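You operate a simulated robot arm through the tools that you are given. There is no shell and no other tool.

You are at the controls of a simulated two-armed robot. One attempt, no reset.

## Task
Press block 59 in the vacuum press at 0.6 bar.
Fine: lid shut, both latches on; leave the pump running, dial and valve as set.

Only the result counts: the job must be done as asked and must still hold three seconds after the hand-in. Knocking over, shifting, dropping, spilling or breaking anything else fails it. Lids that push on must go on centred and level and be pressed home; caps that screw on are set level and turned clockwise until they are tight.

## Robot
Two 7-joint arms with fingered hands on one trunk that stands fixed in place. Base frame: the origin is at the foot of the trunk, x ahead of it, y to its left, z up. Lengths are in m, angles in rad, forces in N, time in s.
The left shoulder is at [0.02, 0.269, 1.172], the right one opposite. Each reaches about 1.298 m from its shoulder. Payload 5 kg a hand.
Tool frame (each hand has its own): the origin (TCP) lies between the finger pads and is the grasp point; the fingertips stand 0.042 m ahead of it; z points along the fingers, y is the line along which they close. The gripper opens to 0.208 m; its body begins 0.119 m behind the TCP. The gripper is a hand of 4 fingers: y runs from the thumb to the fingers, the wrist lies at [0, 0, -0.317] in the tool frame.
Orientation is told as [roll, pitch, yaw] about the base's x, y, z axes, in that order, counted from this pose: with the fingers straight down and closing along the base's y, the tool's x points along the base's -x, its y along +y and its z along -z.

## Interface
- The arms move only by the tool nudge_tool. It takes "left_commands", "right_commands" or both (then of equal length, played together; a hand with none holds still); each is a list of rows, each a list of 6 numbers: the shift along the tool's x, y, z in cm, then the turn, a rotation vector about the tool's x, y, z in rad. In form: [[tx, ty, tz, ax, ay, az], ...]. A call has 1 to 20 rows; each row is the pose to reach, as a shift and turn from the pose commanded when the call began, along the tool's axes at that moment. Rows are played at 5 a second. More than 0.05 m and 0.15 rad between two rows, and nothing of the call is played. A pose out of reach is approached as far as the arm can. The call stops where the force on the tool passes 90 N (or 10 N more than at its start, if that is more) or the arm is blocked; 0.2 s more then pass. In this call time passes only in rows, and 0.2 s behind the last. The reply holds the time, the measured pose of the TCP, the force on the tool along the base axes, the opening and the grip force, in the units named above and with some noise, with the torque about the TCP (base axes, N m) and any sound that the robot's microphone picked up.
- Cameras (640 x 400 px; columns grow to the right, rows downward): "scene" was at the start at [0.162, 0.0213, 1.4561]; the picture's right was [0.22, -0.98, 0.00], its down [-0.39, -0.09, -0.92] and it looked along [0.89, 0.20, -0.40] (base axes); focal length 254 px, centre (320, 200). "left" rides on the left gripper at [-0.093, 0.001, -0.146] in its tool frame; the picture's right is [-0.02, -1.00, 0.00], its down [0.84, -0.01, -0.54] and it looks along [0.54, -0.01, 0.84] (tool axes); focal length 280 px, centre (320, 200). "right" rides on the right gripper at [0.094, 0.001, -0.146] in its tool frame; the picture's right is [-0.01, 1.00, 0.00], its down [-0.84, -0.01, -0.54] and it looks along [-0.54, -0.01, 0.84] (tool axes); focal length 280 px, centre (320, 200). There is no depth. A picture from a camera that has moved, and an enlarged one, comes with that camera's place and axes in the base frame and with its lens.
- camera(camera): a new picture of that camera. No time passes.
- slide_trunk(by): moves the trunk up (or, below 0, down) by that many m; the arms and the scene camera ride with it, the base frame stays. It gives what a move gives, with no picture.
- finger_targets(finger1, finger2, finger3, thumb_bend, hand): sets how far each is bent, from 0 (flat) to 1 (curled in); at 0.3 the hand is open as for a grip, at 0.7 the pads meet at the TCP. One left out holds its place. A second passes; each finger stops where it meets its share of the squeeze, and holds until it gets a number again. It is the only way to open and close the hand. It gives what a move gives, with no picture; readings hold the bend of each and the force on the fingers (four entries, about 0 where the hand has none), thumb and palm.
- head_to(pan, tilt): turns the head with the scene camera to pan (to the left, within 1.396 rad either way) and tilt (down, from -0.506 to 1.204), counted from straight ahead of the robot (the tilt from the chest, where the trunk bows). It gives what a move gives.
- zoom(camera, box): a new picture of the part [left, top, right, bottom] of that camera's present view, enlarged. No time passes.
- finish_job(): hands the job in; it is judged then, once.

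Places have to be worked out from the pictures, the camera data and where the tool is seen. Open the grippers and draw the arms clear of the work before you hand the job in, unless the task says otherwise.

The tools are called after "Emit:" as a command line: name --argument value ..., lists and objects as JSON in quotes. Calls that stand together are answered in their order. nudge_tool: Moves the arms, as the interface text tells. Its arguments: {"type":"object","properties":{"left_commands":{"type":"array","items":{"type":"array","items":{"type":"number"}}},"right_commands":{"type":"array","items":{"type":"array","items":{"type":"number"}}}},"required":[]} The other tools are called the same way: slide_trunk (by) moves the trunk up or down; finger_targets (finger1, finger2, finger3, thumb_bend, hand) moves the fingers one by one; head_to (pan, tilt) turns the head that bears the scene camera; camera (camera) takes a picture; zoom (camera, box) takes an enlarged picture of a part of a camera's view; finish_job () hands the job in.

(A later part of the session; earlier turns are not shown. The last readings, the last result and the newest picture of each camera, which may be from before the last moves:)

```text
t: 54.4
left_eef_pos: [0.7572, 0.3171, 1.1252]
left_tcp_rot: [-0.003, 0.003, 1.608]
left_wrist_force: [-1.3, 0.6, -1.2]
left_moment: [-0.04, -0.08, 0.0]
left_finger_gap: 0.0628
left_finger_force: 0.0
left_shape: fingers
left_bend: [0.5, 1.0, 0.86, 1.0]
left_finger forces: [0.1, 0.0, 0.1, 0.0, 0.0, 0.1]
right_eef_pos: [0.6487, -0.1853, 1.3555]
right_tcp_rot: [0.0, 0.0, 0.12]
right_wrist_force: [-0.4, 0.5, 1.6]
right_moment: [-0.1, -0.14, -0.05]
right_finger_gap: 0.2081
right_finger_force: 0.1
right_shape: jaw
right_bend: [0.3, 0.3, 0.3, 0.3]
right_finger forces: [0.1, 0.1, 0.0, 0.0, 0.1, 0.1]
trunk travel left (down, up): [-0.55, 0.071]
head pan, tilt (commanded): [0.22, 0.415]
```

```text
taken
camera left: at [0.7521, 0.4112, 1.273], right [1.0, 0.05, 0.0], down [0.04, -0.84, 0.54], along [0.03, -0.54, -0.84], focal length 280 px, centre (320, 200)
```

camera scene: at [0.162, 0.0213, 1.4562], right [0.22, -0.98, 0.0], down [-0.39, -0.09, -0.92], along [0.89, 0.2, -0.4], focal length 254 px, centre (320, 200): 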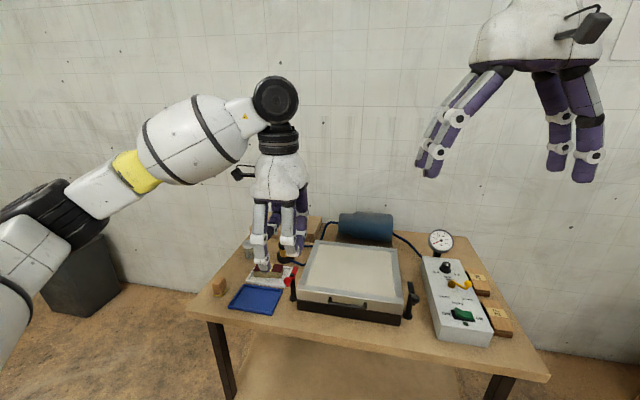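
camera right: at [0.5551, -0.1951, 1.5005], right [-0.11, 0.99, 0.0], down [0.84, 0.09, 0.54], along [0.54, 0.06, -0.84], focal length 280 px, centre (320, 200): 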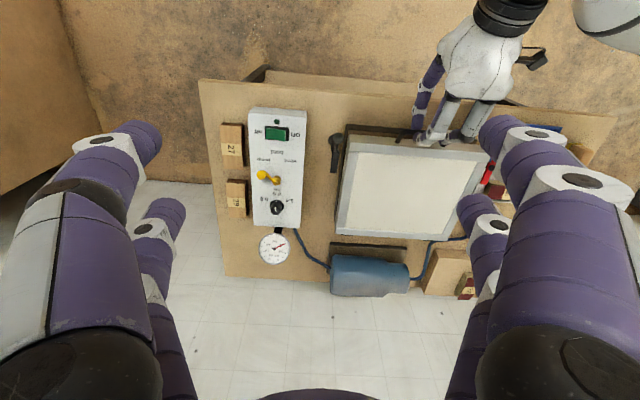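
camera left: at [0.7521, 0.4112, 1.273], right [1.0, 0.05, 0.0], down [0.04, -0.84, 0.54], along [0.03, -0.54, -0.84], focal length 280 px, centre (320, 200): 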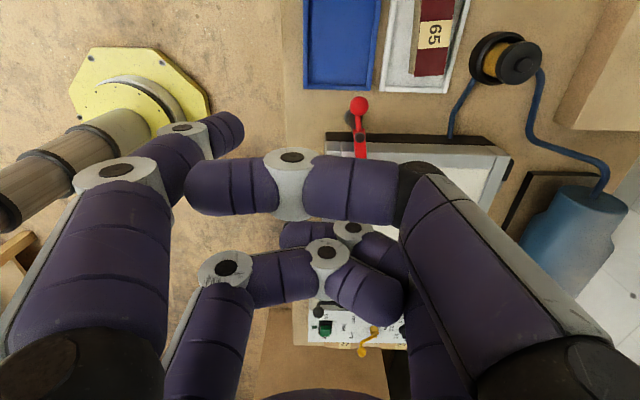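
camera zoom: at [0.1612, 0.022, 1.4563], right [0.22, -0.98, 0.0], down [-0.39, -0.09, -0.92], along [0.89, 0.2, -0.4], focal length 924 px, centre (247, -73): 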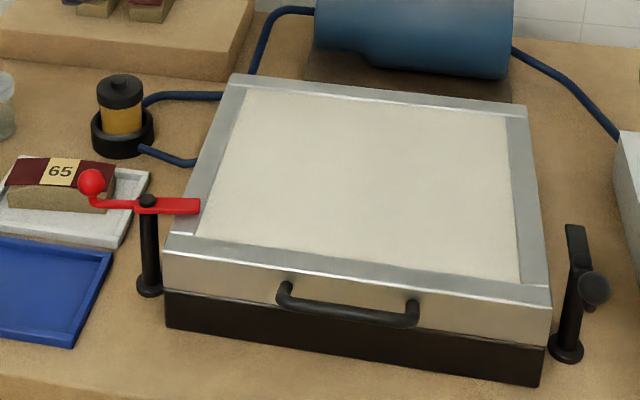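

The red latch is on. Now the black latch on the right: I zoom in from both cameras to locate its pivot and ball.

Emit:
zoom --camera "scene" --box '[385, 260, 445, 330]'

Emit:
zoom --camera "right" --box '[300, 110, 400, 190]'

```text
5.71 times, centred on (415, 295) of scene
camera zoom: at [0.1612, 0.022, 1.4563], right [0.22, -0.98, 0.0], down [-0.39, -0.09, -0.92], along [0.89, 0.2, -0.4], focal length 1452 px, centre (-223, -343)
```

zoom: 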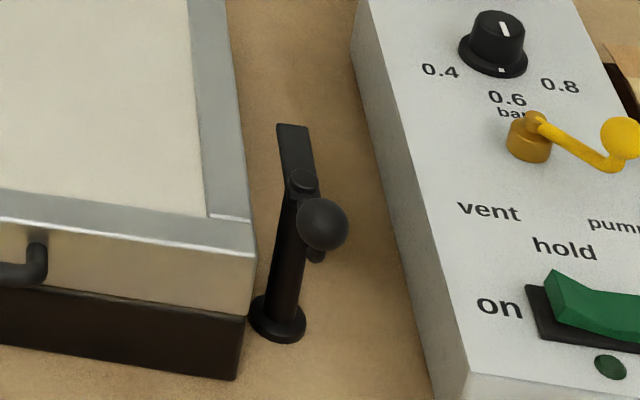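

```text
5.00 times, centred on (350, 150) of right
camera zoom: at [0.5544, -0.1948, 1.5012], right [-0.11, 0.99, 0.0], down [0.84, 0.09, 0.54], along [0.54, 0.06, -0.84], focal length 1402 px, centre (170, 450)
```

zoom: 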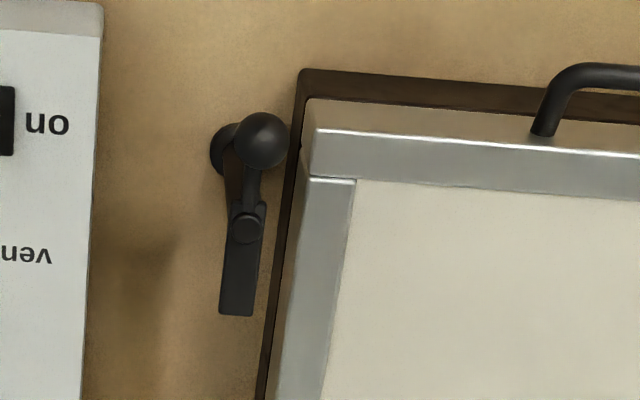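

The black latch mirrors the red one: ball (0.776, -0.130, 0.887), pivot (0.827, -0.129, 0.869). I'll push it toward -y with one straight finger of the right hand, so I shape that hand: thumb straight, others curled.

Emit:
finger_targets --hand "right" --finger1 1.0 --finger2 1.0 --thumb_bend 0.5

Emit:
finger_targets --hand "right" --finger3 1.0

Emit:
camera --camera "right"

Emit:
camera --camera "scene"

```text
t: 55.4
left_eef_pos: [0.7567, 0.3177, 1.1256]
left_tcp_rot: [-0.001, 0.0, 1.607]
left_wrist_force: [-0.3, -0.5, -0.4]
left_moment: [-0.01, 0.04, 0.0]
left_finger_gap: 0.0629
left_finger_force: 0.0
left_shape: fingers
left_bend: [0.5, 1.0, 0.86, 1.0]
left_finger forces: [0.1, 0.1, 0.0, 0.0, 0.0, 0.0]
right_eef_pos: [0.6497, -0.1869, 1.3549]
right_tcp_rot: [-0.001, 0.0, 0.121]
right_wrist_force: [0.9, -0.1, -0.3]
right_moment: [-0.04, 0.02, 0.04]
right_finger_gap: 0.0787
right_finger_force: 0.1
right_shape: fingers
right_bend: [1.0, 1.0, 0.3, 0.5]
right_finger forces: [0.0, 0.0, 0.0, 0.1, 0.0, 0.0]
trunk travel left (down, up): [-0.55, 0.071]
head pan, tilt (commanded): [0.22, 0.415]
```

```text
t: 56.4
left_eef_pos: [0.7572, 0.3169, 1.1263]
left_tcp_rot: [0.0, 0.002, 1.607]
left_wrist_force: [-0.2, 0.8, -0.4]
left_moment: [-0.02, -0.03, 0.02]
left_finger_gap: 0.0625
left_finger_force: 0.0
left_shape: fingers
left_bend: [0.5, 1.0, 0.86, 1.0]
left_finger forces: [0.0, 0.0, 0.1, 0.1, 0.0, 0.1]
right_eef_pos: [0.6495, -0.1865, 1.3553]
right_tcp_rot: [0.002, -0.001, 0.121]
right_wrist_force: [-0.4, -0.2, 0.1]
right_moment: [0.04, -0.02, -0.02]
right_finger_gap: 0.0786
right_finger_force: 0.1
right_shape: fingers
right_bend: [1.0, 1.0, 0.86, 0.5]
right_finger forces: [0.0, 0.0, 0.0, 0.0, 0.0, 0.0]
trunk travel left (down, up): [-0.55, 0.071]
head pan, tilt (commanded): [0.22, 0.415]
```

```text
taken
camera right: at [0.5556, -0.1957, 1.5002], right [-0.11, 0.99, 0.0], down [0.84, 0.09, 0.54], along [0.54, 0.06, -0.84], focal length 280 px, centre (320, 200)
```

right: 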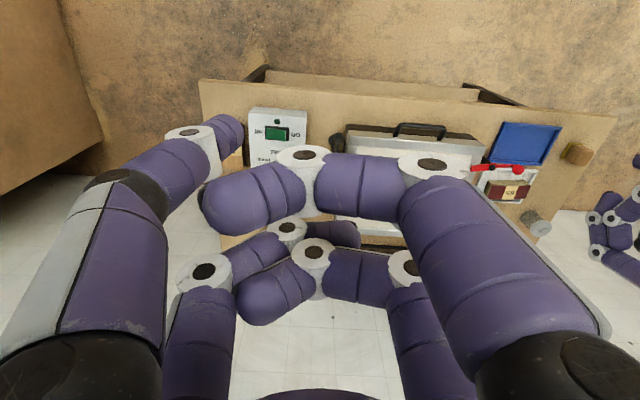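

```text
taken
camera scene: at [0.162, 0.0213, 1.4562], right [0.22, -0.98, 0.0], down [-0.39, -0.09, -0.92], along [0.89, 0.2, -0.4], focal length 254 px, centre (320, 200)
```

scene: 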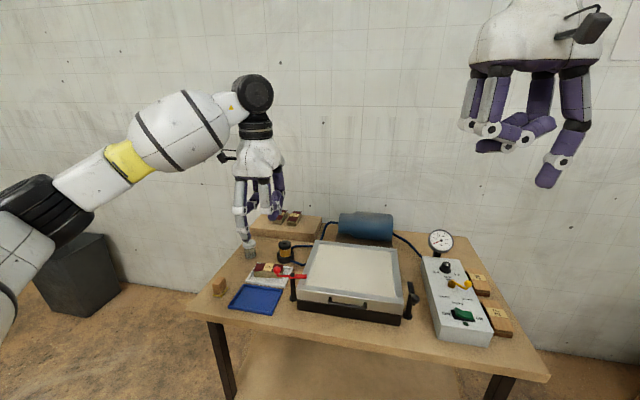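

The thumb is the straight finger, at tool (+0.031, -0.061). I bring the right hand over so the thumb tip ends up on the lid side of the black ball, first to z ≈ 1.05.

Emit:
nudge_tool --right_commands '[[-1.9, 1.5, 3.4, 0, 0, 0], [-3.7, 3.0, 6.8, 0, 0, 0], [-5.6, 4.6, 10.2, 0, 0, 0], [-7.5, 6.1, 13.6, 0, 0, 0], [-9.3, 7.6, 16.9, 0, 0, 0], [-11.2, 9.1, 20.3, 0, 0, 0], [-13.1, 10.7, 23.7, 0, 0, 0], [-14.9, 12.2, 27.1, 0, 0, 0], [-16.78, 13.72, 30.5, 0, 0, 0]]'

Emit:
camera --camera "right"

Emit:
zoom --camera "scene" --box '[320, 160, 480, 330]'

```text
t: 58.4
left_eef_pos: [0.7587, 0.3179, 1.1227]
left_tcp_rot: [0.001, 0.001, 1.61]
left_wrist_force: [0.2, 0.0, -1.5]
left_moment: [-0.08, 0.14, 0.02]
left_finger_gap: 0.0628
left_finger_force: 0.0
left_shape: fingers
left_bend: [0.5, 1.0, 0.86, 1.0]
left_finger forces: [0.1, 0.1, 0.1, 0.0, 0.1, 0.0]
right_eef_pos: [0.8012, -0.0311, 1.0493]
right_tcp_rot: [0.0, 0.0, 0.119]
right_wrist_force: [2.0, -0.3, 1.6]
right_moment: [0.03, 0.14, 0.0]
right_finger_gap: 0.0783
right_finger_force: 0.0
right_shape: fingers
right_bend: [1.0, 1.0, 0.86, 0.5]
right_finger forces: [0.0, 0.0, 0.0, 0.0, 0.1, 0.0]
trunk travel left (down, up): [-0.55, 0.071]
head pan, tilt (commanded): [0.22, 0.415]
```

```text
taken
camera right: at [0.7071, -0.0398, 1.1949], right [-0.1, 0.99, 0.0], down [0.84, 0.09, 0.54], along [0.54, 0.06, -0.84], focal length 280 px, centre (320, 200)
```

right: 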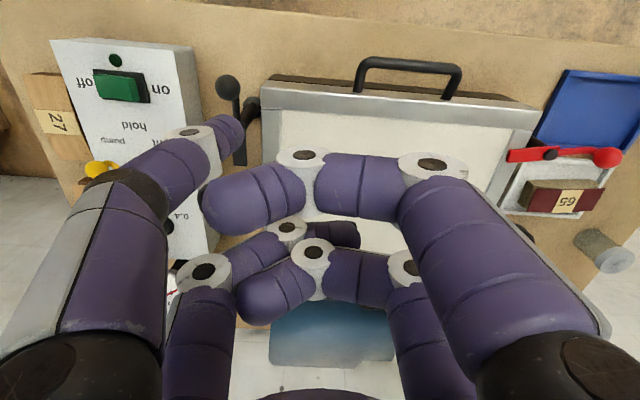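

```text
2.35 times, centred on (400, 245) of scene
camera zoom: at [0.1631, 0.0218, 1.4558], right [0.22, -0.98, 0.0], down [-0.39, -0.09, -0.91], along [0.89, 0.2, -0.4], focal length 598 px, centre (132, 94)
```

zoom: 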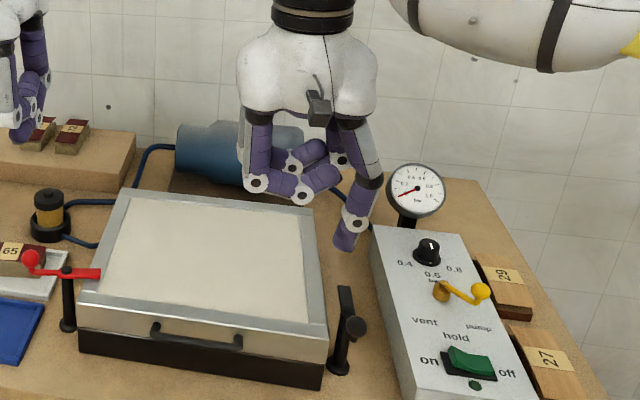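

The thumb tip is near (0.777, -0.099, 1.002), right beside the ball in plan. I lower it to the ball's height.

Emit:
nudge_tool --right_commands '[[0, 0, 3.5, 0, 0, 0], [0, 0, 7.0, 0, 0, 0], [0, 0, 10.0, 0, 0, 0], [0, 0, 12.3, 0, 0, 0]]'

Emit:
zoom --camera "scene" --box '[375, 250, 445, 320]'

Emit:
camera --camera "right"

```text
t: 59.4
left_eef_pos: [0.7583, 0.3157, 1.1248]
left_tcp_rot: [-0.001, 0.0, 1.607]
left_wrist_force: [-0.4, 0.8, -0.6]
left_moment: [-0.01, 0.0, -0.02]
left_finger_gap: 0.0628
left_finger_force: 0.1
left_shape: fingers
left_bend: [0.5, 1.0, 0.86, 1.0]
left_finger forces: [0.1, 0.0, 0.0, 0.0, 0.0, 0.0]
right_eef_pos: [0.7993, -0.0294, 0.9283]
right_tcp_rot: [-0.001, -0.001, 0.12]
right_wrist_force: [0.7, -0.6, 0.5]
right_moment: [0.04, 0.04, 0.0]
right_finger_gap: 0.0783
right_finger_force: 0.0
right_shape: fingers
right_bend: [1.0, 1.0, 0.86, 0.5]
right_finger forces: [0.1, 0.0, 0.0, 0.0, 0.0, 0.0]
trunk travel left (down, up): [-0.55, 0.071]
head pan, tilt (commanded): [0.22, 0.415]
```

```text
5.71 times, centred on (410, 285) of scene
camera zoom: at [0.162, 0.0211, 1.4562], right [0.22, -0.98, 0.0], down [-0.39, -0.09, -0.92], along [0.89, 0.2, -0.4], focal length 1452 px, centre (-194, -286)
```

zoom: 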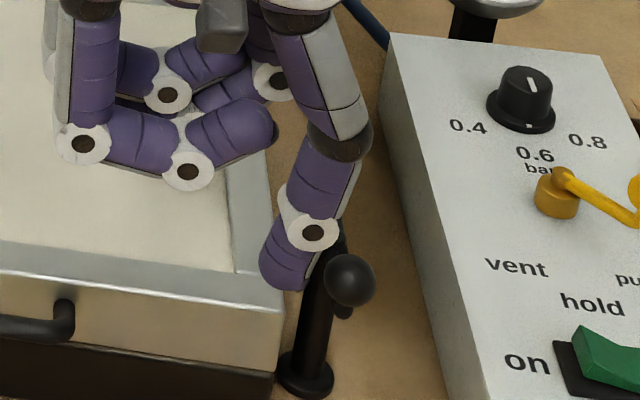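

```text
taken
camera right: at [0.7056, -0.0389, 1.0726], right [-0.11, 0.99, 0.0], down [0.84, 0.09, 0.54], along [0.54, 0.06, -0.84], focal length 280 px, centre (320, 200)
```

right: 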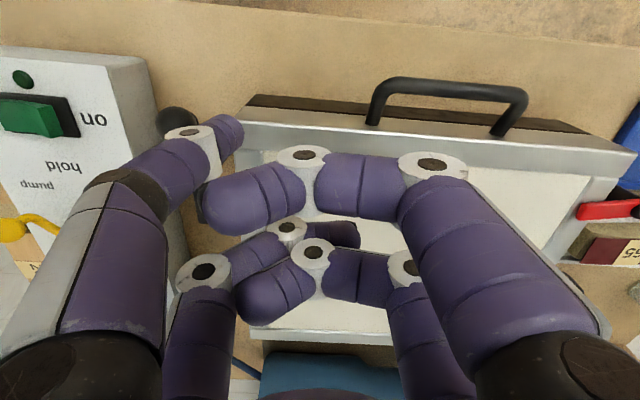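

The thumb tip is on the lid side of the ball at the right height. I drop 4 mm more and push along the ball's arc toward -y, first about 30°.

Emit:
nudge_tool --right_commands '[[0.1, -0.2, 0.4, 0, 0, 0], [0.5, -1.1, 0.4, 0, 0, 0], [0.86, -1.86, 0.4, 0, 0, 0], [1.05, -2.6, 0.4, 0, 0, 0], [1.14, -3.36, 0.4, 0, 0, 0]]'

Emit:
zoom --camera "scene" --box '[375, 250, 445, 320]'

Emit:
camera --camera "right"

```text
t: 60.6
left_eef_pos: [0.7579, 0.3166, 1.1263]
left_tcp_rot: [0.0, 0.0, 1.605]
left_wrist_force: [-0.7, 0.3, -0.6]
left_moment: [0.04, 0.0, -0.01]
left_finger_gap: 0.0627
left_finger_force: 0.1
left_shape: fingers
left_bend: [0.5, 1.0, 0.86, 1.0]
left_finger forces: [0.1, 0.1, 0.0, 0.1, 0.1, 0.0]
right_eef_pos: [0.7925, -0.065, 0.9234]
right_tcp_rot: [0.001, 0.0, 0.122]
right_wrist_force: [0.3, 0.3, -0.3]
right_moment: [0.03, 0.0, -0.01]
right_finger_gap: 0.0783
right_finger_force: 0.1
right_shape: fingers
right_bend: [1.0, 1.0, 0.86, 0.5]
right_finger forces: [0.0, 0.0, 0.1, 0.0, 0.1, 0.0]
trunk travel left (down, up): [-0.55, 0.071]
head pan, tilt (commanded): [0.22, 0.415]
```

```text
5.71 times, centred on (410, 285) of scene
camera zoom: at [0.162, 0.0211, 1.4561], right [0.22, -0.98, 0.0], down [-0.39, -0.09, -0.92], along [0.89, 0.2, -0.4], focal length 1452 px, centre (-194, -286)
```

zoom: 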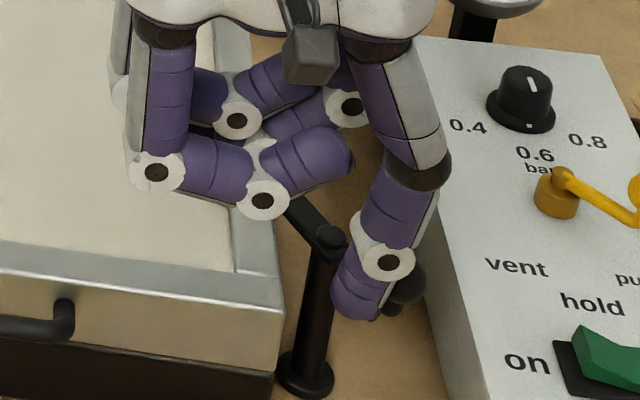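

```text
taken
camera right: at [0.6984, -0.0749, 1.0675], right [-0.11, 0.99, 0.0], down [0.84, 0.09, 0.54], along [0.54, 0.06, -0.84], focal length 280 px, centre (320, 200)
```

right: 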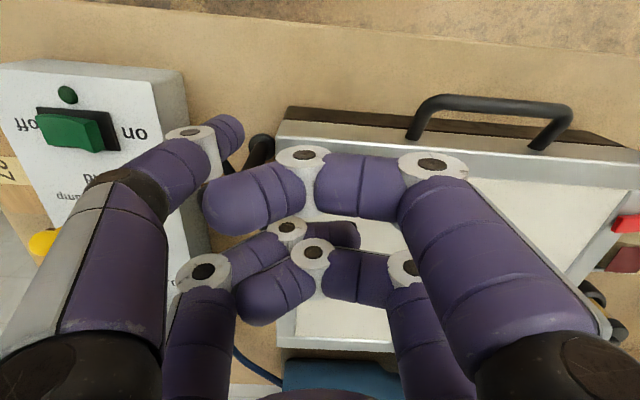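

The black latch turned well past 30°. I continue its arc to the stop.

Emit:
nudge_tool --right_commands '[[-0.05, -0.75, 0, 0, 0, 0], [-0.14, -1.52, 0, 0, 0, 0], [-0.35, -2.25, 0, 0, 0, 0], [-0.64, -2.95, 0, 0, 0, 0], [-1.05, -3.6, 0, 0, 0, 0], [-1.52, -4.2, 0, 0, 0, 0], [-2.26, -4.89, 0, 0, 0, 0]]'

Emit:
zoom --camera "scene" --box '[375, 250, 445, 320]'

Emit:
camera --camera "right"

```text
t: 62.2
left_eef_pos: [0.7571, 0.3166, 1.1252]
left_tcp_rot: [-0.002, 0.0, 1.608]
left_wrist_force: [-0.3, 0.6, -0.1]
left_moment: [-0.05, -0.04, 0.01]
left_finger_gap: 0.0626
left_finger_force: 0.0
left_shape: fingers
left_bend: [0.5, 1.0, 0.86, 1.0]
left_finger forces: [0.0, 0.1, 0.1, 0.0, 0.1, 0.0]
right_eef_pos: [0.8191, -0.1107, 0.9228]
right_tcp_rot: [-0.001, 0.001, 0.119]
right_wrist_force: [-5.8, 1.8, -0.4]
right_moment: [0.01, 0.2, -0.42]
right_finger_gap: 0.0779
right_finger_force: 2.7
right_shape: fingers
right_bend: [1.0, 1.0, 0.86, 0.5]
right_finger forces: [0.0, 0.1, 0.0, 0.0, 6.4, 0.0]
trunk travel left (down, up): [-0.55, 0.071]
head pan, tilt (commanded): [0.22, 0.415]
```

```text
5.71 times, centred on (410, 285) of scene
camera zoom: at [0.1613, 0.0215, 1.4562], right [0.22, -0.98, 0.0], down [-0.39, -0.09, -0.92], along [0.89, 0.2, -0.4], focal length 1452 px, centre (-194, -286)
```

zoom: 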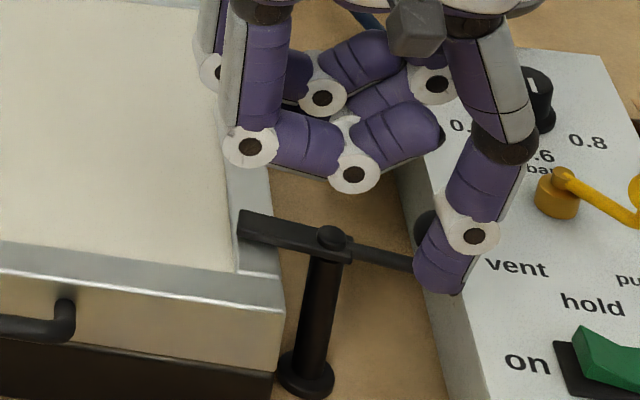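

```text
taken
camera right: at [0.7265, -0.12, 1.0686], right [-0.11, 0.99, 0.0], down [0.84, 0.09, 0.54], along [0.53, 0.06, -0.84], focal length 280 px, centre (320, 200)
```

right: 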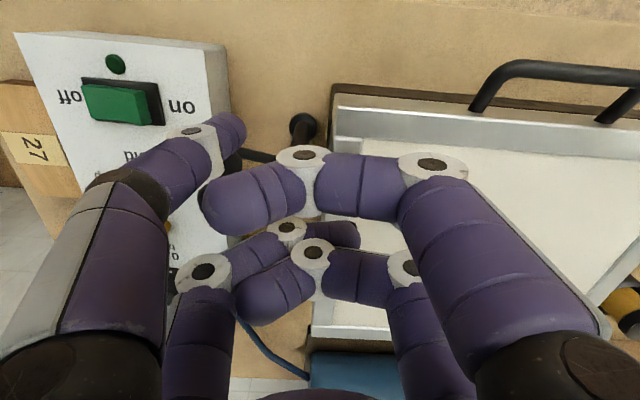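

The black tongue lies over the lid and 6 N of resistance has come up. I push a little further to be sure it is at its stop.

Emit:
nudge_tool --right_commands '[[-0.35, -0.15, 0, 0, 0, 0], [-0.7, -0.2, 0, 0, 0, 0]]'

Emit:
zoom --camera "scene" --box '[375, 250, 445, 320]'

```text
t: 62.8
left_eef_pos: [0.7565, 0.3165, 1.126]
left_tcp_rot: [-0.002, 0.0, 1.608]
left_wrist_force: [-0.6, -0.4, -0.7]
left_moment: [0.02, 0.01, 0.0]
left_finger_gap: 0.0628
left_finger_force: 0.1
left_shape: fingers
left_bend: [0.5, 1.0, 0.86, 1.0]
left_finger forces: [0.0, 0.0, 0.0, 0.0, 0.0, 0.1]
right_eef_pos: [0.8251, -0.1111, 0.9236]
right_tcp_rot: [0.002, 0.003, 0.12]
right_wrist_force: [-25.3, 1.2, 2.3]
right_moment: [-0.09, 1.01, -1.72]
right_finger_gap: 0.0773
right_finger_force: 12.5
right_shape: fingers
right_bend: [1.0, 1.0, 0.86, 0.51]
right_finger forces: [0.1, 0.0, 0.0, 0.1, 25.9, 0.1]
trunk travel left (down, up): [-0.55, 0.071]
head pan, tilt (commanded): [0.22, 0.415]
```

```text
5.71 times, centred on (410, 285) of scene
camera zoom: at [0.1604, 0.0213, 1.4563], right [0.22, -0.98, 0.0], down [-0.39, -0.09, -0.92], along [0.89, 0.2, -0.4], focal length 1452 px, centre (-194, -286)
```

zoom: 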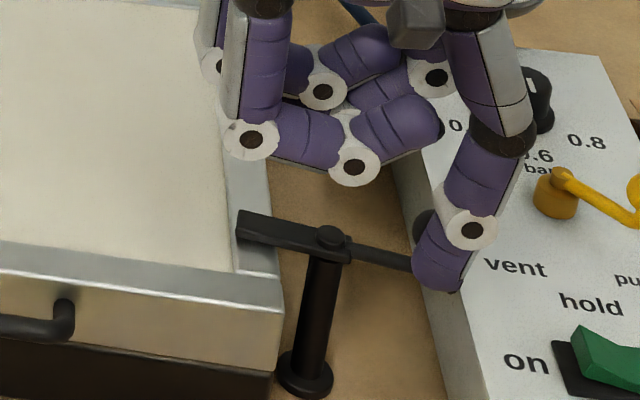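

25 N and no movement: the black latch is at its stop. I back the thumb off toward the robot and lift.

Emit:
nudge_tool --right_commands '[[0.8, 0.2, 0, 0, 0, 0], [2.5, 0.4, 0, 0, 0, 0], [3.5, 0.4, -2.5, 0, 0, 0], [3.5, 0.4, -6.0, 0, 0, 0], [3.5, 0.4, -10.0, 0, 0, 0], [3.5, 0.4, -14.0, 0, 0, 0]]'

Emit:
zoom --camera "scene" --box '[270, 220, 430, 330]'

Emit:
zoom --camera "scene" --box '[410, 240, 500, 350]'

Emit:
camera --camera "right"

```text
t: 64.2
left_eef_pos: [0.7565, 0.3177, 1.1266]
left_tcp_rot: [-0.002, 0.002, 1.61]
left_wrist_force: [-0.8, 0.3, 0.4]
left_moment: [-0.05, -0.12, 0.01]
left_finger_gap: 0.0627
left_finger_force: 0.0
left_shape: fingers
left_bend: [0.5, 1.0, 0.86, 1.0]
left_finger forces: [0.0, 0.0, 0.0, 0.0, 0.0, 0.0]
right_eef_pos: [0.79, -0.1107, 1.0641]
right_tcp_rot: [0.0, 0.0, 0.119]
right_wrist_force: [-1.0, 0.9, -0.5]
right_moment: [-0.07, -0.09, 0.01]
right_finger_gap: 0.0785
right_finger_force: 0.0
right_shape: fingers
right_bend: [1.0, 1.0, 0.86, 0.5]
right_finger forces: [0.0, 0.1, 0.1, 0.0, 0.1, 0.0]
trunk travel left (down, up): [-0.55, 0.071]
head pan, tilt (commanded): [0.22, 0.415]
```

```text
3.64 times, centred on (350, 275) of scene
camera zoom: at [0.1612, 0.0216, 1.4563], right [0.22, -0.98, 0.0], down [-0.39, -0.09, -0.92], along [0.89, 0.2, -0.4], focal length 924 px, centre (211, -73)
```

zoom: 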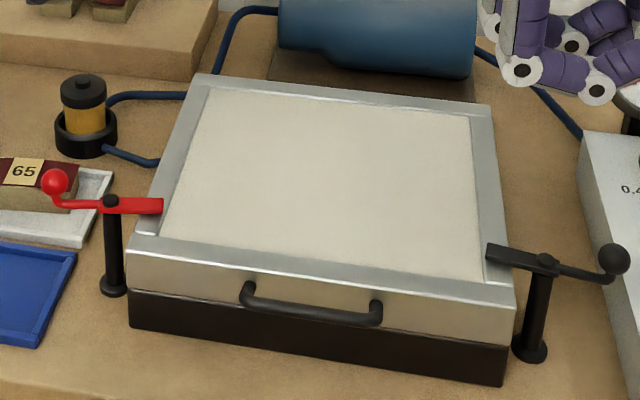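

```text
3.64 times, centred on (455, 295) of scene
camera zoom: at [0.1612, 0.0216, 1.4563], right [0.22, -0.98, 0.0], down [-0.39, -0.09, -0.92], along [0.89, 0.2, -0.4], focal length 924 px, centre (-171, -146)
```

zoom: 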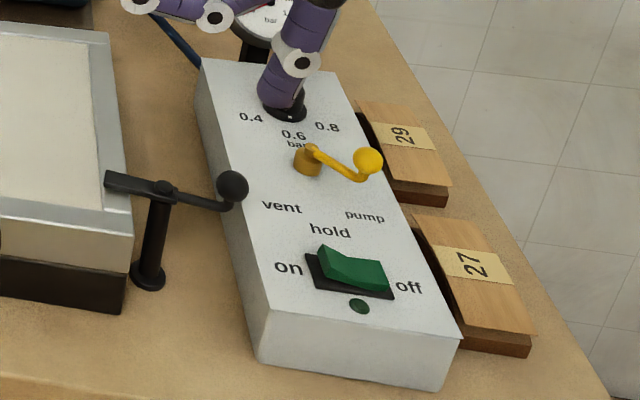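

```text
taken
camera right: at [0.697, -0.1207, 1.2085], right [-0.11, 0.99, 0.0], down [0.84, 0.09, 0.54], along [0.54, 0.06, -0.84], focal length 280 px, centre (320, 200)
```

right: 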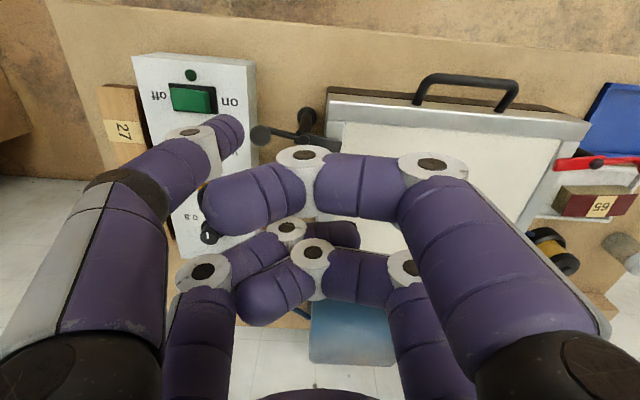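

Both latches are on. Now the rocker: I zoom in from the right hand's camera to fix the position of its raised "on" half.

Emit:
zoom --camera "right" --box '[130, 50, 270, 150]'

Emit:
zoom --camera "scene" --box '[440, 290, 490, 330]'

```text
4.00 times, centred on (200, 100) of right
camera zoom: at [0.697, -0.1207, 1.2085], right [-0.11, 0.99, 0.0], down [0.84, 0.09, 0.54], along [0.54, 0.06, -0.84], focal length 1122 px, centre (800, 600)
```

zoom: 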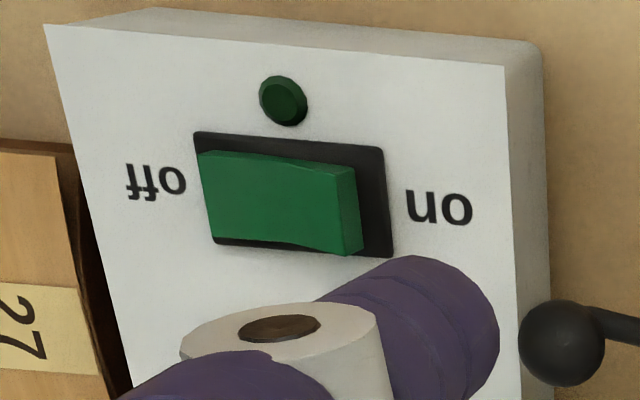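

```text
10.00 times, centred on (465, 310) of scene
camera zoom: at [0.1612, 0.0216, 1.4563], right [0.22, -0.98, 0.0], down [-0.39, -0.09, -0.92], along [0.89, 0.2, -0.4], focal length 2541 px, centre (-1130, -900)
```

zoom: 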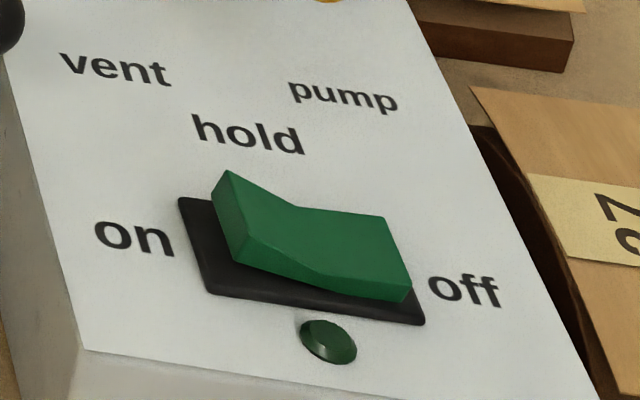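

The raised "on" edge of the rocker is at about (0.801, -0.257, 0.846). To keep the curled fingers clear of the latch ball, I will press with finger1 instead, so the hand body stays to the right, tilted forward. First I swap fingers at this safe height.

Emit:
finger_targets --hand "right" --finger1 0.5

Emit:
finger_targets --hand "right" --thumb_bend 1.0

Emit:
camera --camera "right"

```text
t: 65.2
left_eef_pos: [0.7564, 0.3161, 1.1248]
left_tcp_rot: [0.0, 0.0, 1.606]
left_wrist_force: [0.3, 0.5, -0.4]
left_moment: [-0.02, 0.04, -0.03]
left_finger_gap: 0.0626
left_finger_force: 0.0
left_shape: fingers
left_bend: [0.5, 1.0, 0.86, 1.0]
left_finger forces: [0.0, 0.0, 0.0, 0.0, 0.1, 0.0]
right_eef_pos: [0.7906, -0.1119, 1.0625]
right_tcp_rot: [0.0, 0.0, 0.121]
right_wrist_force: [0.1, -0.3, -0.4]
right_moment: [0.01, 0.01, 0.01]
right_finger_gap: 0.1123
right_finger_force: 0.1
right_shape: fingers
right_bend: [0.5, 1.0, 0.86, 0.5]
right_finger forces: [0.1, 0.0, 0.0, 0.1, 0.0, 0.0]
trunk travel left (down, up): [-0.55, 0.071]
head pan, tilt (commanded): [0.22, 0.415]
```

```text
t: 66.2
left_eef_pos: [0.757, 0.316, 1.1253]
left_tcp_rot: [0.001, -0.001, 1.609]
left_wrist_force: [-0.6, 0.0, 0.4]
left_moment: [-0.03, -0.01, 0.0]
left_finger_gap: 0.0629
left_finger_force: 0.0
left_shape: fingers
left_bend: [0.5, 1.0, 0.86, 1.0]
left_finger forces: [0.0, 0.0, 0.1, 0.0, 0.1, 0.0]
right_eef_pos: [0.7908, -0.1127, 1.0617]
right_tcp_rot: [0.001, 0.0, 0.122]
right_wrist_force: [-0.2, -0.2, -1.1]
right_moment: [-0.01, 0.0, 0.02]
right_finger_gap: 0.062
right_finger_force: 0.0
right_shape: fingers
right_bend: [0.5, 1.0, 0.86, 1.0]
right_finger forces: [0.0, 0.0, 0.1, 0.0, 0.0, 0.1]
trunk travel left (down, up): [-0.55, 0.071]
head pan, tilt (commanded): [0.22, 0.415]
```

```text
taken
camera right: at [0.6978, -0.1211, 1.2079], right [-0.11, 0.99, 0.0], down [0.84, 0.09, 0.54], along [0.54, 0.06, -0.84], focal length 280 px, centre (320, 200)
```

right: 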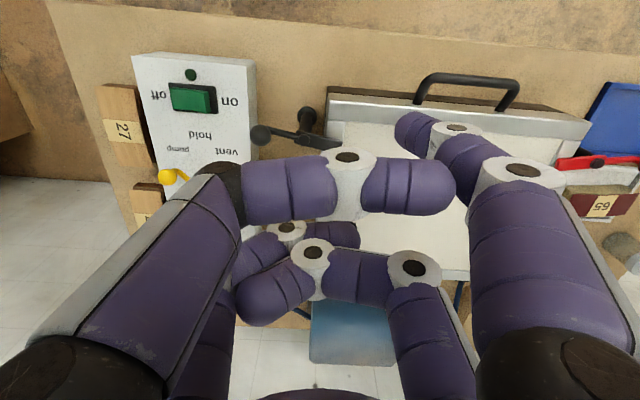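

Finger1 is now the straight one. I move sideways over the rocker while tilting forward, ending with the tip about 5–6 cm above it.

Emit:
nudge_tool --right_commands '[[0.15, -3.5, 1.0, 0, -0.1, 0], [0.3, -7.1, 2.5, 0, -0.2, 0], [0.45, -10.7, 4.5, 0, -0.3, 0], [0.6, -14.3, 6.5, 0, -0.4, 0], [0.75, -17.9, 8.5, 0, -0.5, 0], [0.89, -21.3, 10.3, 0, -0.6, 0]]'

Emit:
camera --camera "right"

Emit:
zoom --camera "scene" --box '[400, 220, 520, 350]'

```text
t: 67.6
left_eef_pos: [0.758, 0.3157, 1.1257]
left_tcp_rot: [0.0, 0.001, 1.608]
left_wrist_force: [0.4, -1.2, 0.4]
left_moment: [0.21, 0.07, 0.0]
left_finger_gap: 0.0625
left_finger_force: 0.0
left_shape: fingers
left_bend: [0.5, 1.0, 0.86, 1.0]
left_finger forces: [0.1, 0.0, 0.1, 0.0, 0.0, 0.1]
right_eef_pos: [0.8094, -0.3258, 0.9583]
right_tcp_rot: [0.002, -0.603, 0.12]
right_wrist_force: [1.2, -1.0, 0.3]
right_moment: [0.07, 0.17, 0.03]
right_finger_gap: 0.0624
right_finger_force: 0.1
right_shape: fingers
right_bend: [0.5, 1.0, 0.86, 1.0]
right_finger forces: [0.0, 0.0, 0.0, 0.1, 0.0, 0.0]
trunk travel left (down, up): [-0.55, 0.071]
head pan, tilt (commanded): [0.22, 0.415]
```

```text
taken
camera right: at [0.6509, -0.3425, 1.0247], right [-0.11, 0.99, 0.01], down [0.39, 0.03, 0.92], along [0.92, 0.1, -0.39], focal length 280 px, centre (320, 200)
```

right: 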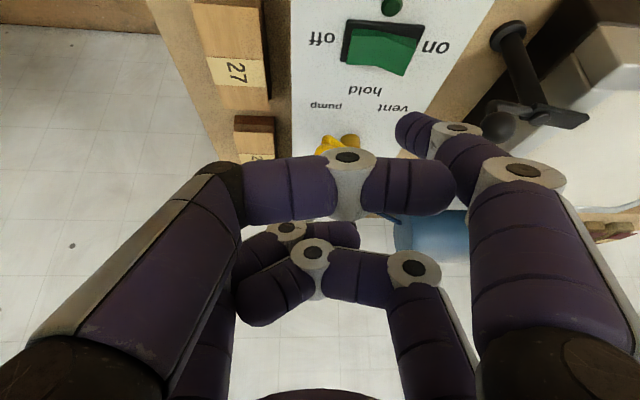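

```text
3.08 times, centred on (460, 285) of scene
camera zoom: at [0.1624, 0.0203, 1.4561], right [0.22, -0.98, 0.0], down [-0.39, -0.09, -0.92], along [0.89, 0.2, -0.4], focal length 782 px, centre (-111, -62)
```

zoom: 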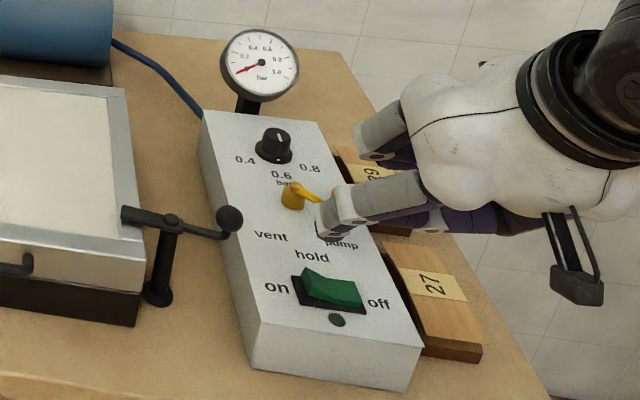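

The fingertip works out to about (0.808, -0.260, 0.90), just over the "on" half. I correct a few mm and lower 4.5 cm, to about 1 cm above the rocker.

Emit:
nudge_tool --right_commands '[[1.0, -0.1, 1.1, 0, 0, 0], [2.0, -0.2, 2.2, 0, 0, 0], [3.08, -0.33, 3.34, 0, 0, 0]]'

Emit:
camera --camera "right"

Emit:
zoom --camera "scene" --box '[430, 270, 500, 340]'

```text
t: 68.4
left_eef_pos: [0.7567, 0.3163, 1.1268]
left_tcp_rot: [-0.002, 0.0, 1.607]
left_wrist_force: [0.2, -0.7, 1.0]
left_moment: [0.05, 0.05, 0.0]
left_finger_gap: 0.0626
left_finger_force: 0.1
left_shape: fingers
left_bend: [0.5, 1.0, 0.86, 1.0]
left_finger forces: [0.0, 0.0, 0.1, 0.0, 0.0, 0.0]
right_eef_pos: [0.802, -0.3286, 0.913]
right_tcp_rot: [0.002, -0.599, 0.118]
right_wrist_force: [-0.4, -0.8, 0.1]
right_moment: [0.06, 0.03, 0.06]
right_finger_gap: 0.0625
right_finger_force: 0.1
right_shape: fingers
right_bend: [0.5, 1.0, 0.86, 1.0]
right_finger forces: [0.0, 0.0, 0.0, 0.0, 0.0, 0.0]
trunk travel left (down, up): [-0.55, 0.071]
head pan, tilt (commanded): [0.22, 0.415]
```

```text
taken
camera right: at [0.6435, -0.3456, 0.9808], right [-0.11, 0.99, 0.01], down [0.39, 0.03, 0.92], along [0.92, 0.1, -0.39], focal length 280 px, centre (320, 200)
```

right: 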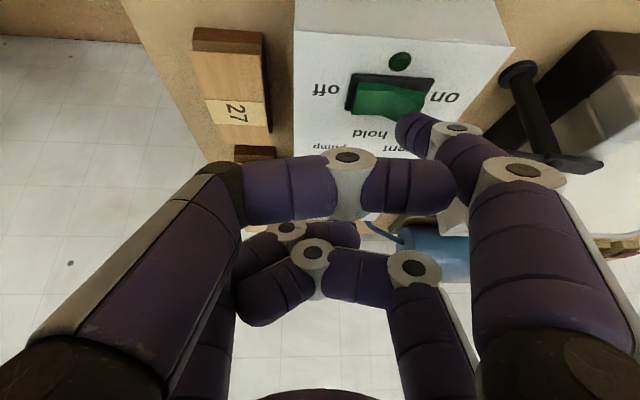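

```text
5.71 times, centred on (465, 305) of scene
camera zoom: at [0.1624, 0.0208, 1.4561], right [0.22, -0.98, 0.0], down [-0.39, -0.09, -0.92], along [0.89, 0.2, -0.4], focal length 1452 px, centre (-509, -400)
```

zoom: 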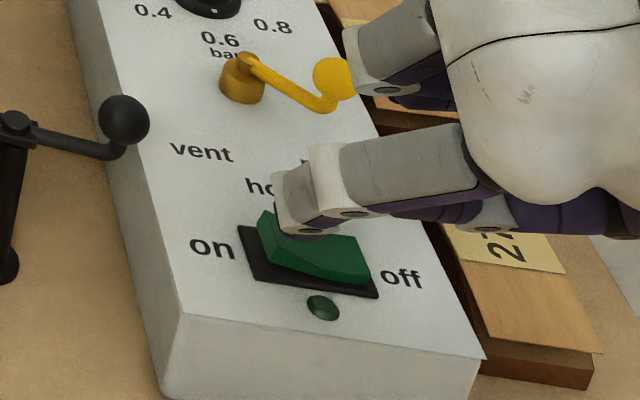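

The fingertip is just above the raised "on" half. I press straight down in small steps, listening for a click and watching the force.

Emit:
nudge_tool --right_commands '[[0.3, 0.13, 0.75, 0, 0, 0], [0.62, 0.26, 1.51, 0, 0, 0]]'

Emit:
zoom --camera "scene" --box '[430, 270, 500, 340]'

```text
t: 69.0
left_eef_pos: [0.7569, 0.3162, 1.1261]
left_tcp_rot: [-0.001, 0.0, 1.608]
left_wrist_force: [-0.6, -0.6, -0.2]
left_moment: [-0.04, 0.0, 0.0]
left_finger_gap: 0.0626
left_finger_force: 0.1
left_shape: fingers
left_bend: [0.5, 1.0, 0.86, 1.0]
left_finger forces: [0.1, 0.0, 0.1, 0.0, 0.0, 0.0]
right_eef_pos: [0.8052, -0.3257, 0.9017]
right_tcp_rot: [0.003, -0.603, 0.12]
right_wrist_force: [-4.5, -1.6, 14.9]
right_moment: [0.89, 0.37, 0.26]
right_finger_gap: 0.0619
right_finger_force: 7.5
right_shape: fingers
right_bend: [0.5, 1.0, 0.86, 1.0]
right_finger forces: [14.6, 0.0, 0.0, 0.0, 0.0, 0.1]
trunk travel left (down, up): [-0.55, 0.071]
head pan, tilt (commanded): [0.22, 0.415]
heard: click
```

```text
5.71 times, centred on (465, 305) of scene
camera zoom: at [0.161, 0.0215, 1.4565], right [0.22, -0.98, 0.0], down [-0.39, -0.09, -0.92], along [0.89, 0.2, -0.4], focal length 1452 px, centre (-509, -400)
```

zoom: 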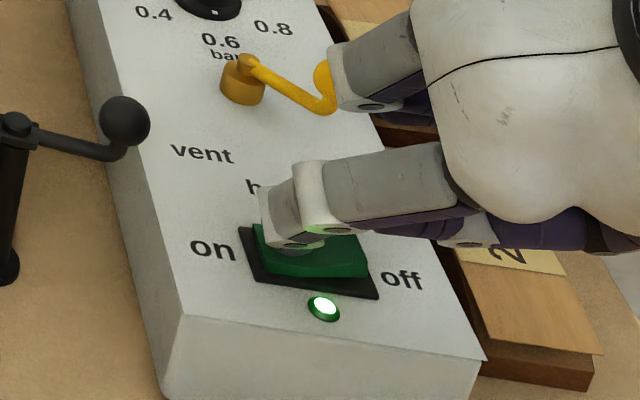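

A click, and the green lamp is lit: the pump is on. I lift the finger straight up and away, toward the robot.

Emit:
nudge_tool --right_commands '[[-0.6, 0, -0.9, 0, 0, 0], [-1.7, 0, -2.5, 0, 0, 0], [-3.4, 0, -5.0, 0, 0, 0], [-5.1, 0, -7.5, 0, 0, 0], [-6.8, 0, -10.0, 0, 0, 0]]'

Emit:
zoom --camera "scene" --box '[400, 220, 520, 350]'

Emit:
zoom --camera "scene" --box '[420, 225, 470, 260]'

Emit:
camera --camera "scene"

```text
t: 70.2
left_eef_pos: [0.7566, 0.3167, 1.126]
left_tcp_rot: [-0.002, 0.0, 1.609]
left_wrist_force: [0.0, -0.5, 0.2]
left_moment: [-0.02, -0.03, -0.03]
left_finger_gap: 0.0629
left_finger_force: 0.2
left_shape: fingers
left_bend: [0.5, 1.0, 0.86, 1.0]
left_finger forces: [0.0, 0.1, 0.0, 0.1, 0.0, 0.0]
right_eef_pos: [0.8034, -0.3253, 1.0216]
right_tcp_rot: [-0.001, -0.599, 0.121]
right_wrist_force: [-0.4, 0.6, 0.2]
right_moment: [-0.04, -0.04, -0.07]
right_finger_gap: 0.0625
right_finger_force: 0.1
right_shape: fingers
right_bend: [0.5, 1.0, 0.86, 1.0]
right_finger forces: [0.0, 0.0, 0.0, 0.0, 0.1, 0.0]
trunk travel left (down, up): [-0.55, 0.071]
head pan, tilt (commanded): [0.22, 0.415]
```

```text
3.08 times, centred on (460, 285) of scene
camera zoom: at [0.1615, 0.0216, 1.4562], right [0.22, -0.98, 0.0], down [-0.39, -0.09, -0.92], along [0.89, 0.2, -0.4], focal length 782 px, centre (-111, -62)
```

zoom: 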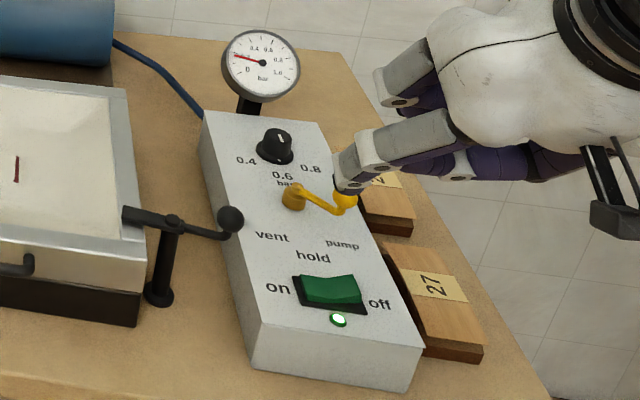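

```text
11.43 times, centred on (445, 242) of scene
camera zoom: at [0.1615, 0.0216, 1.4562], right [0.22, -0.98, 0.0], down [-0.39, -0.09, -0.92], along [0.89, 0.2, -0.4], focal length 2904 px, centre (-1109, -286)
```

zoom: 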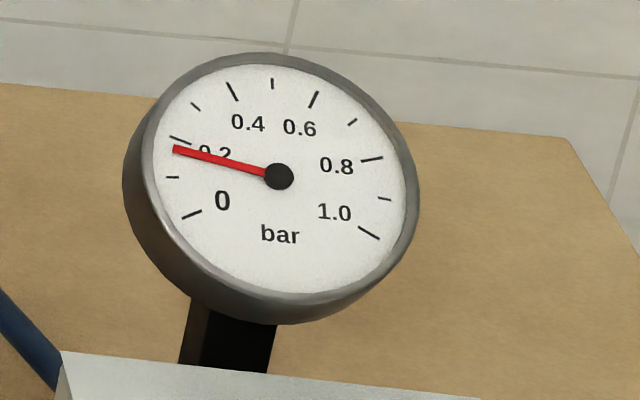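

```text
taken
camera scene: at [0.1615, 0.0216, 1.4562], right [0.22, -0.98, 0.0], down [-0.39, -0.09, -0.92], along [0.89, 0.2, -0.4], focal length 254 px, centre (320, 200)
```

scene: 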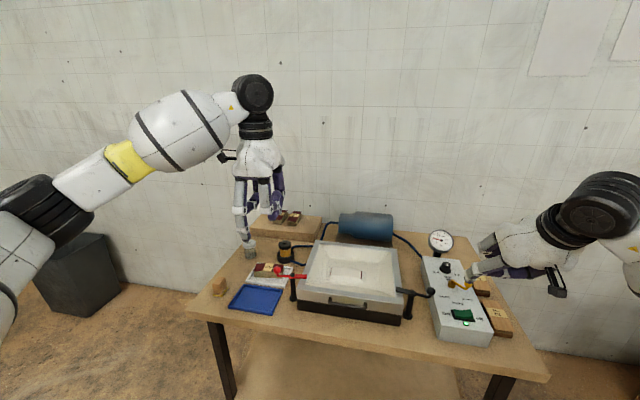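

The gauge is climbing (about 0.18 bar) and the membrane is drawing in. I look closer at the lid, where a dark red mark appears.

Emit:
zoom --camera "scene" --box '[290, 230, 420, 330]'

Emit:
zoom --camera "scene" --box '[335, 255, 385, 290]'

Emit:
zoom --camera "scene" --box '[230, 230, 310, 310]'

```text
4.00 times, centred on (355, 280) of scene
camera zoom: at [0.1615, 0.0216, 1.4562], right [0.22, -0.98, 0.0], down [-0.39, -0.09, -0.92], along [0.89, 0.2, -0.4], focal length 1016 px, centre (180, -120)
```

zoom: 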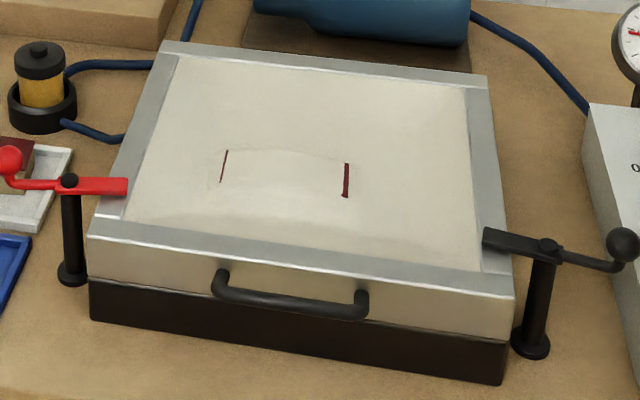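

```text
11.43 times, centred on (360, 272) of scene
camera zoom: at [0.1615, 0.0216, 1.4562], right [0.22, -0.98, 0.0], down [-0.39, -0.09, -0.92], along [0.89, 0.2, -0.4], focal length 2904 px, centre (-137, -629)
```

zoom: 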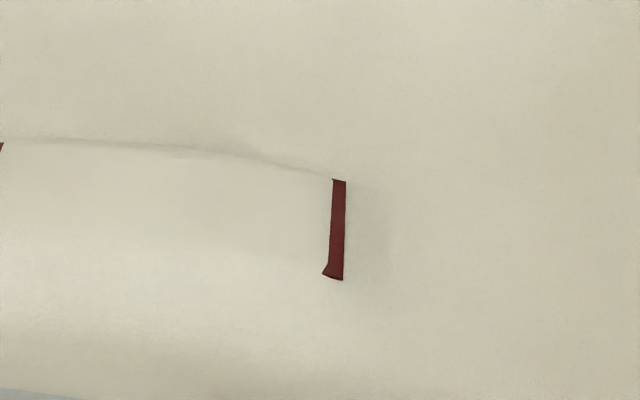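

```text
5.00 times, centred on (270, 270) of scene
camera zoom: at [0.1615, 0.0216, 1.4562], right [0.22, -0.98, 0.0], down [-0.39, -0.09, -0.92], along [0.89, 0.2, -0.4], focal length 1270 px, centre (570, -150)
```

zoom: 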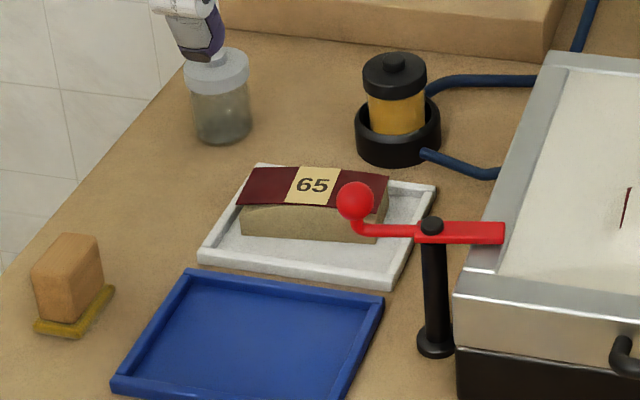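

The membrane is draping over block 59 and only the veneer ends poke visibly. While the vacuum builds, I draw both arms up and back clear of the table.

Emit:
nudge_tool --left_commands '[[0, 0, -3.5, 0, 0, 0], [-0.8, 2.0, -7.0, 0, 0, 0], [-1.6, 5.0, -10.5, 0, 0, 0], [-2.5, 8.5, -14.0, 0, 0, 0], [-3.4, 12.0, -17.0, 0, 0, 0], [-4.2, 15.5, -20.0, 0, 0, 0], [-5.0, 19.0, -22.5, 0, 0, 0], [-5.8, 21.8, -25.0, 0, 0, 0]]' --right_commands '[[-1.7, 0, -3.0, 0, 0.05, 0], [-1.4, -0.4, -7.0, 0, 0.12, 0], [-0.8, -0.8, -11.0, 0, 0.2, 0], [0, -1.2, -15.0, 0, 0.28, 0], [0.8, -1.6, -19.0, 0, 0.36, 0], [1.5, -2.0, -23.0, 0, 0.44, 0], [2.1, -2.3, -27.5, 0, 0.52, 0], [2.76, -2.57, -32.0, 0, 0.6, 0]]'

Emit:
zoom --camera "scene" --box '[420, 225, 470, 260]'

Emit:
camera --camera "scene"

```text
refused: row 4 steps farther than a row can; nothing moved
```

```text
11.43 times, centred on (445, 242) of scene
camera zoom: at [0.1615, 0.0216, 1.4562], right [0.22, -0.98, 0.0], down [-0.39, -0.09, -0.92], along [0.89, 0.2, -0.4], focal length 2904 px, centre (-1109, -286)
```

zoom: 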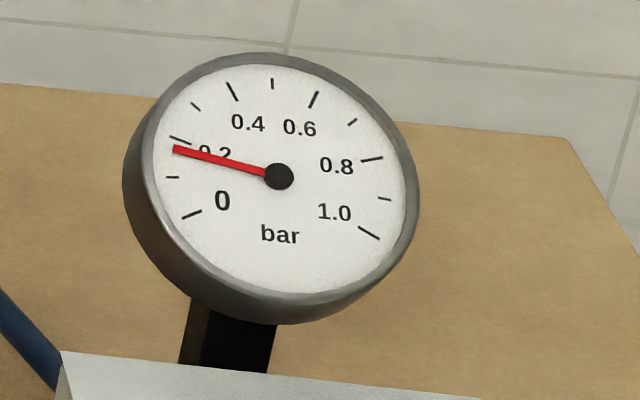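

```text
taken
camera scene: at [0.1615, 0.0216, 1.4562], right [0.22, -0.98, 0.0], down [-0.39, -0.09, -0.92], along [0.89, 0.2, -0.4], focal length 254 px, centre (320, 200)
```

scene: 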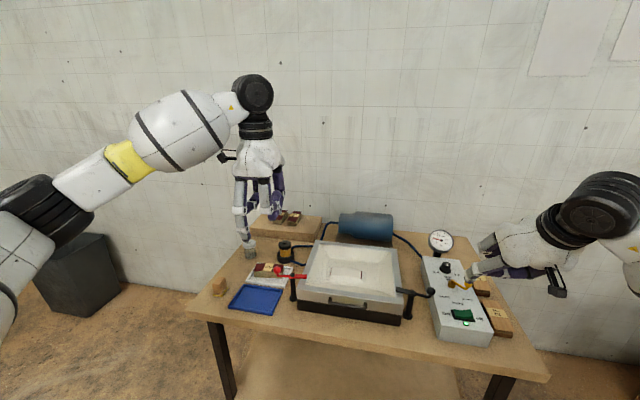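

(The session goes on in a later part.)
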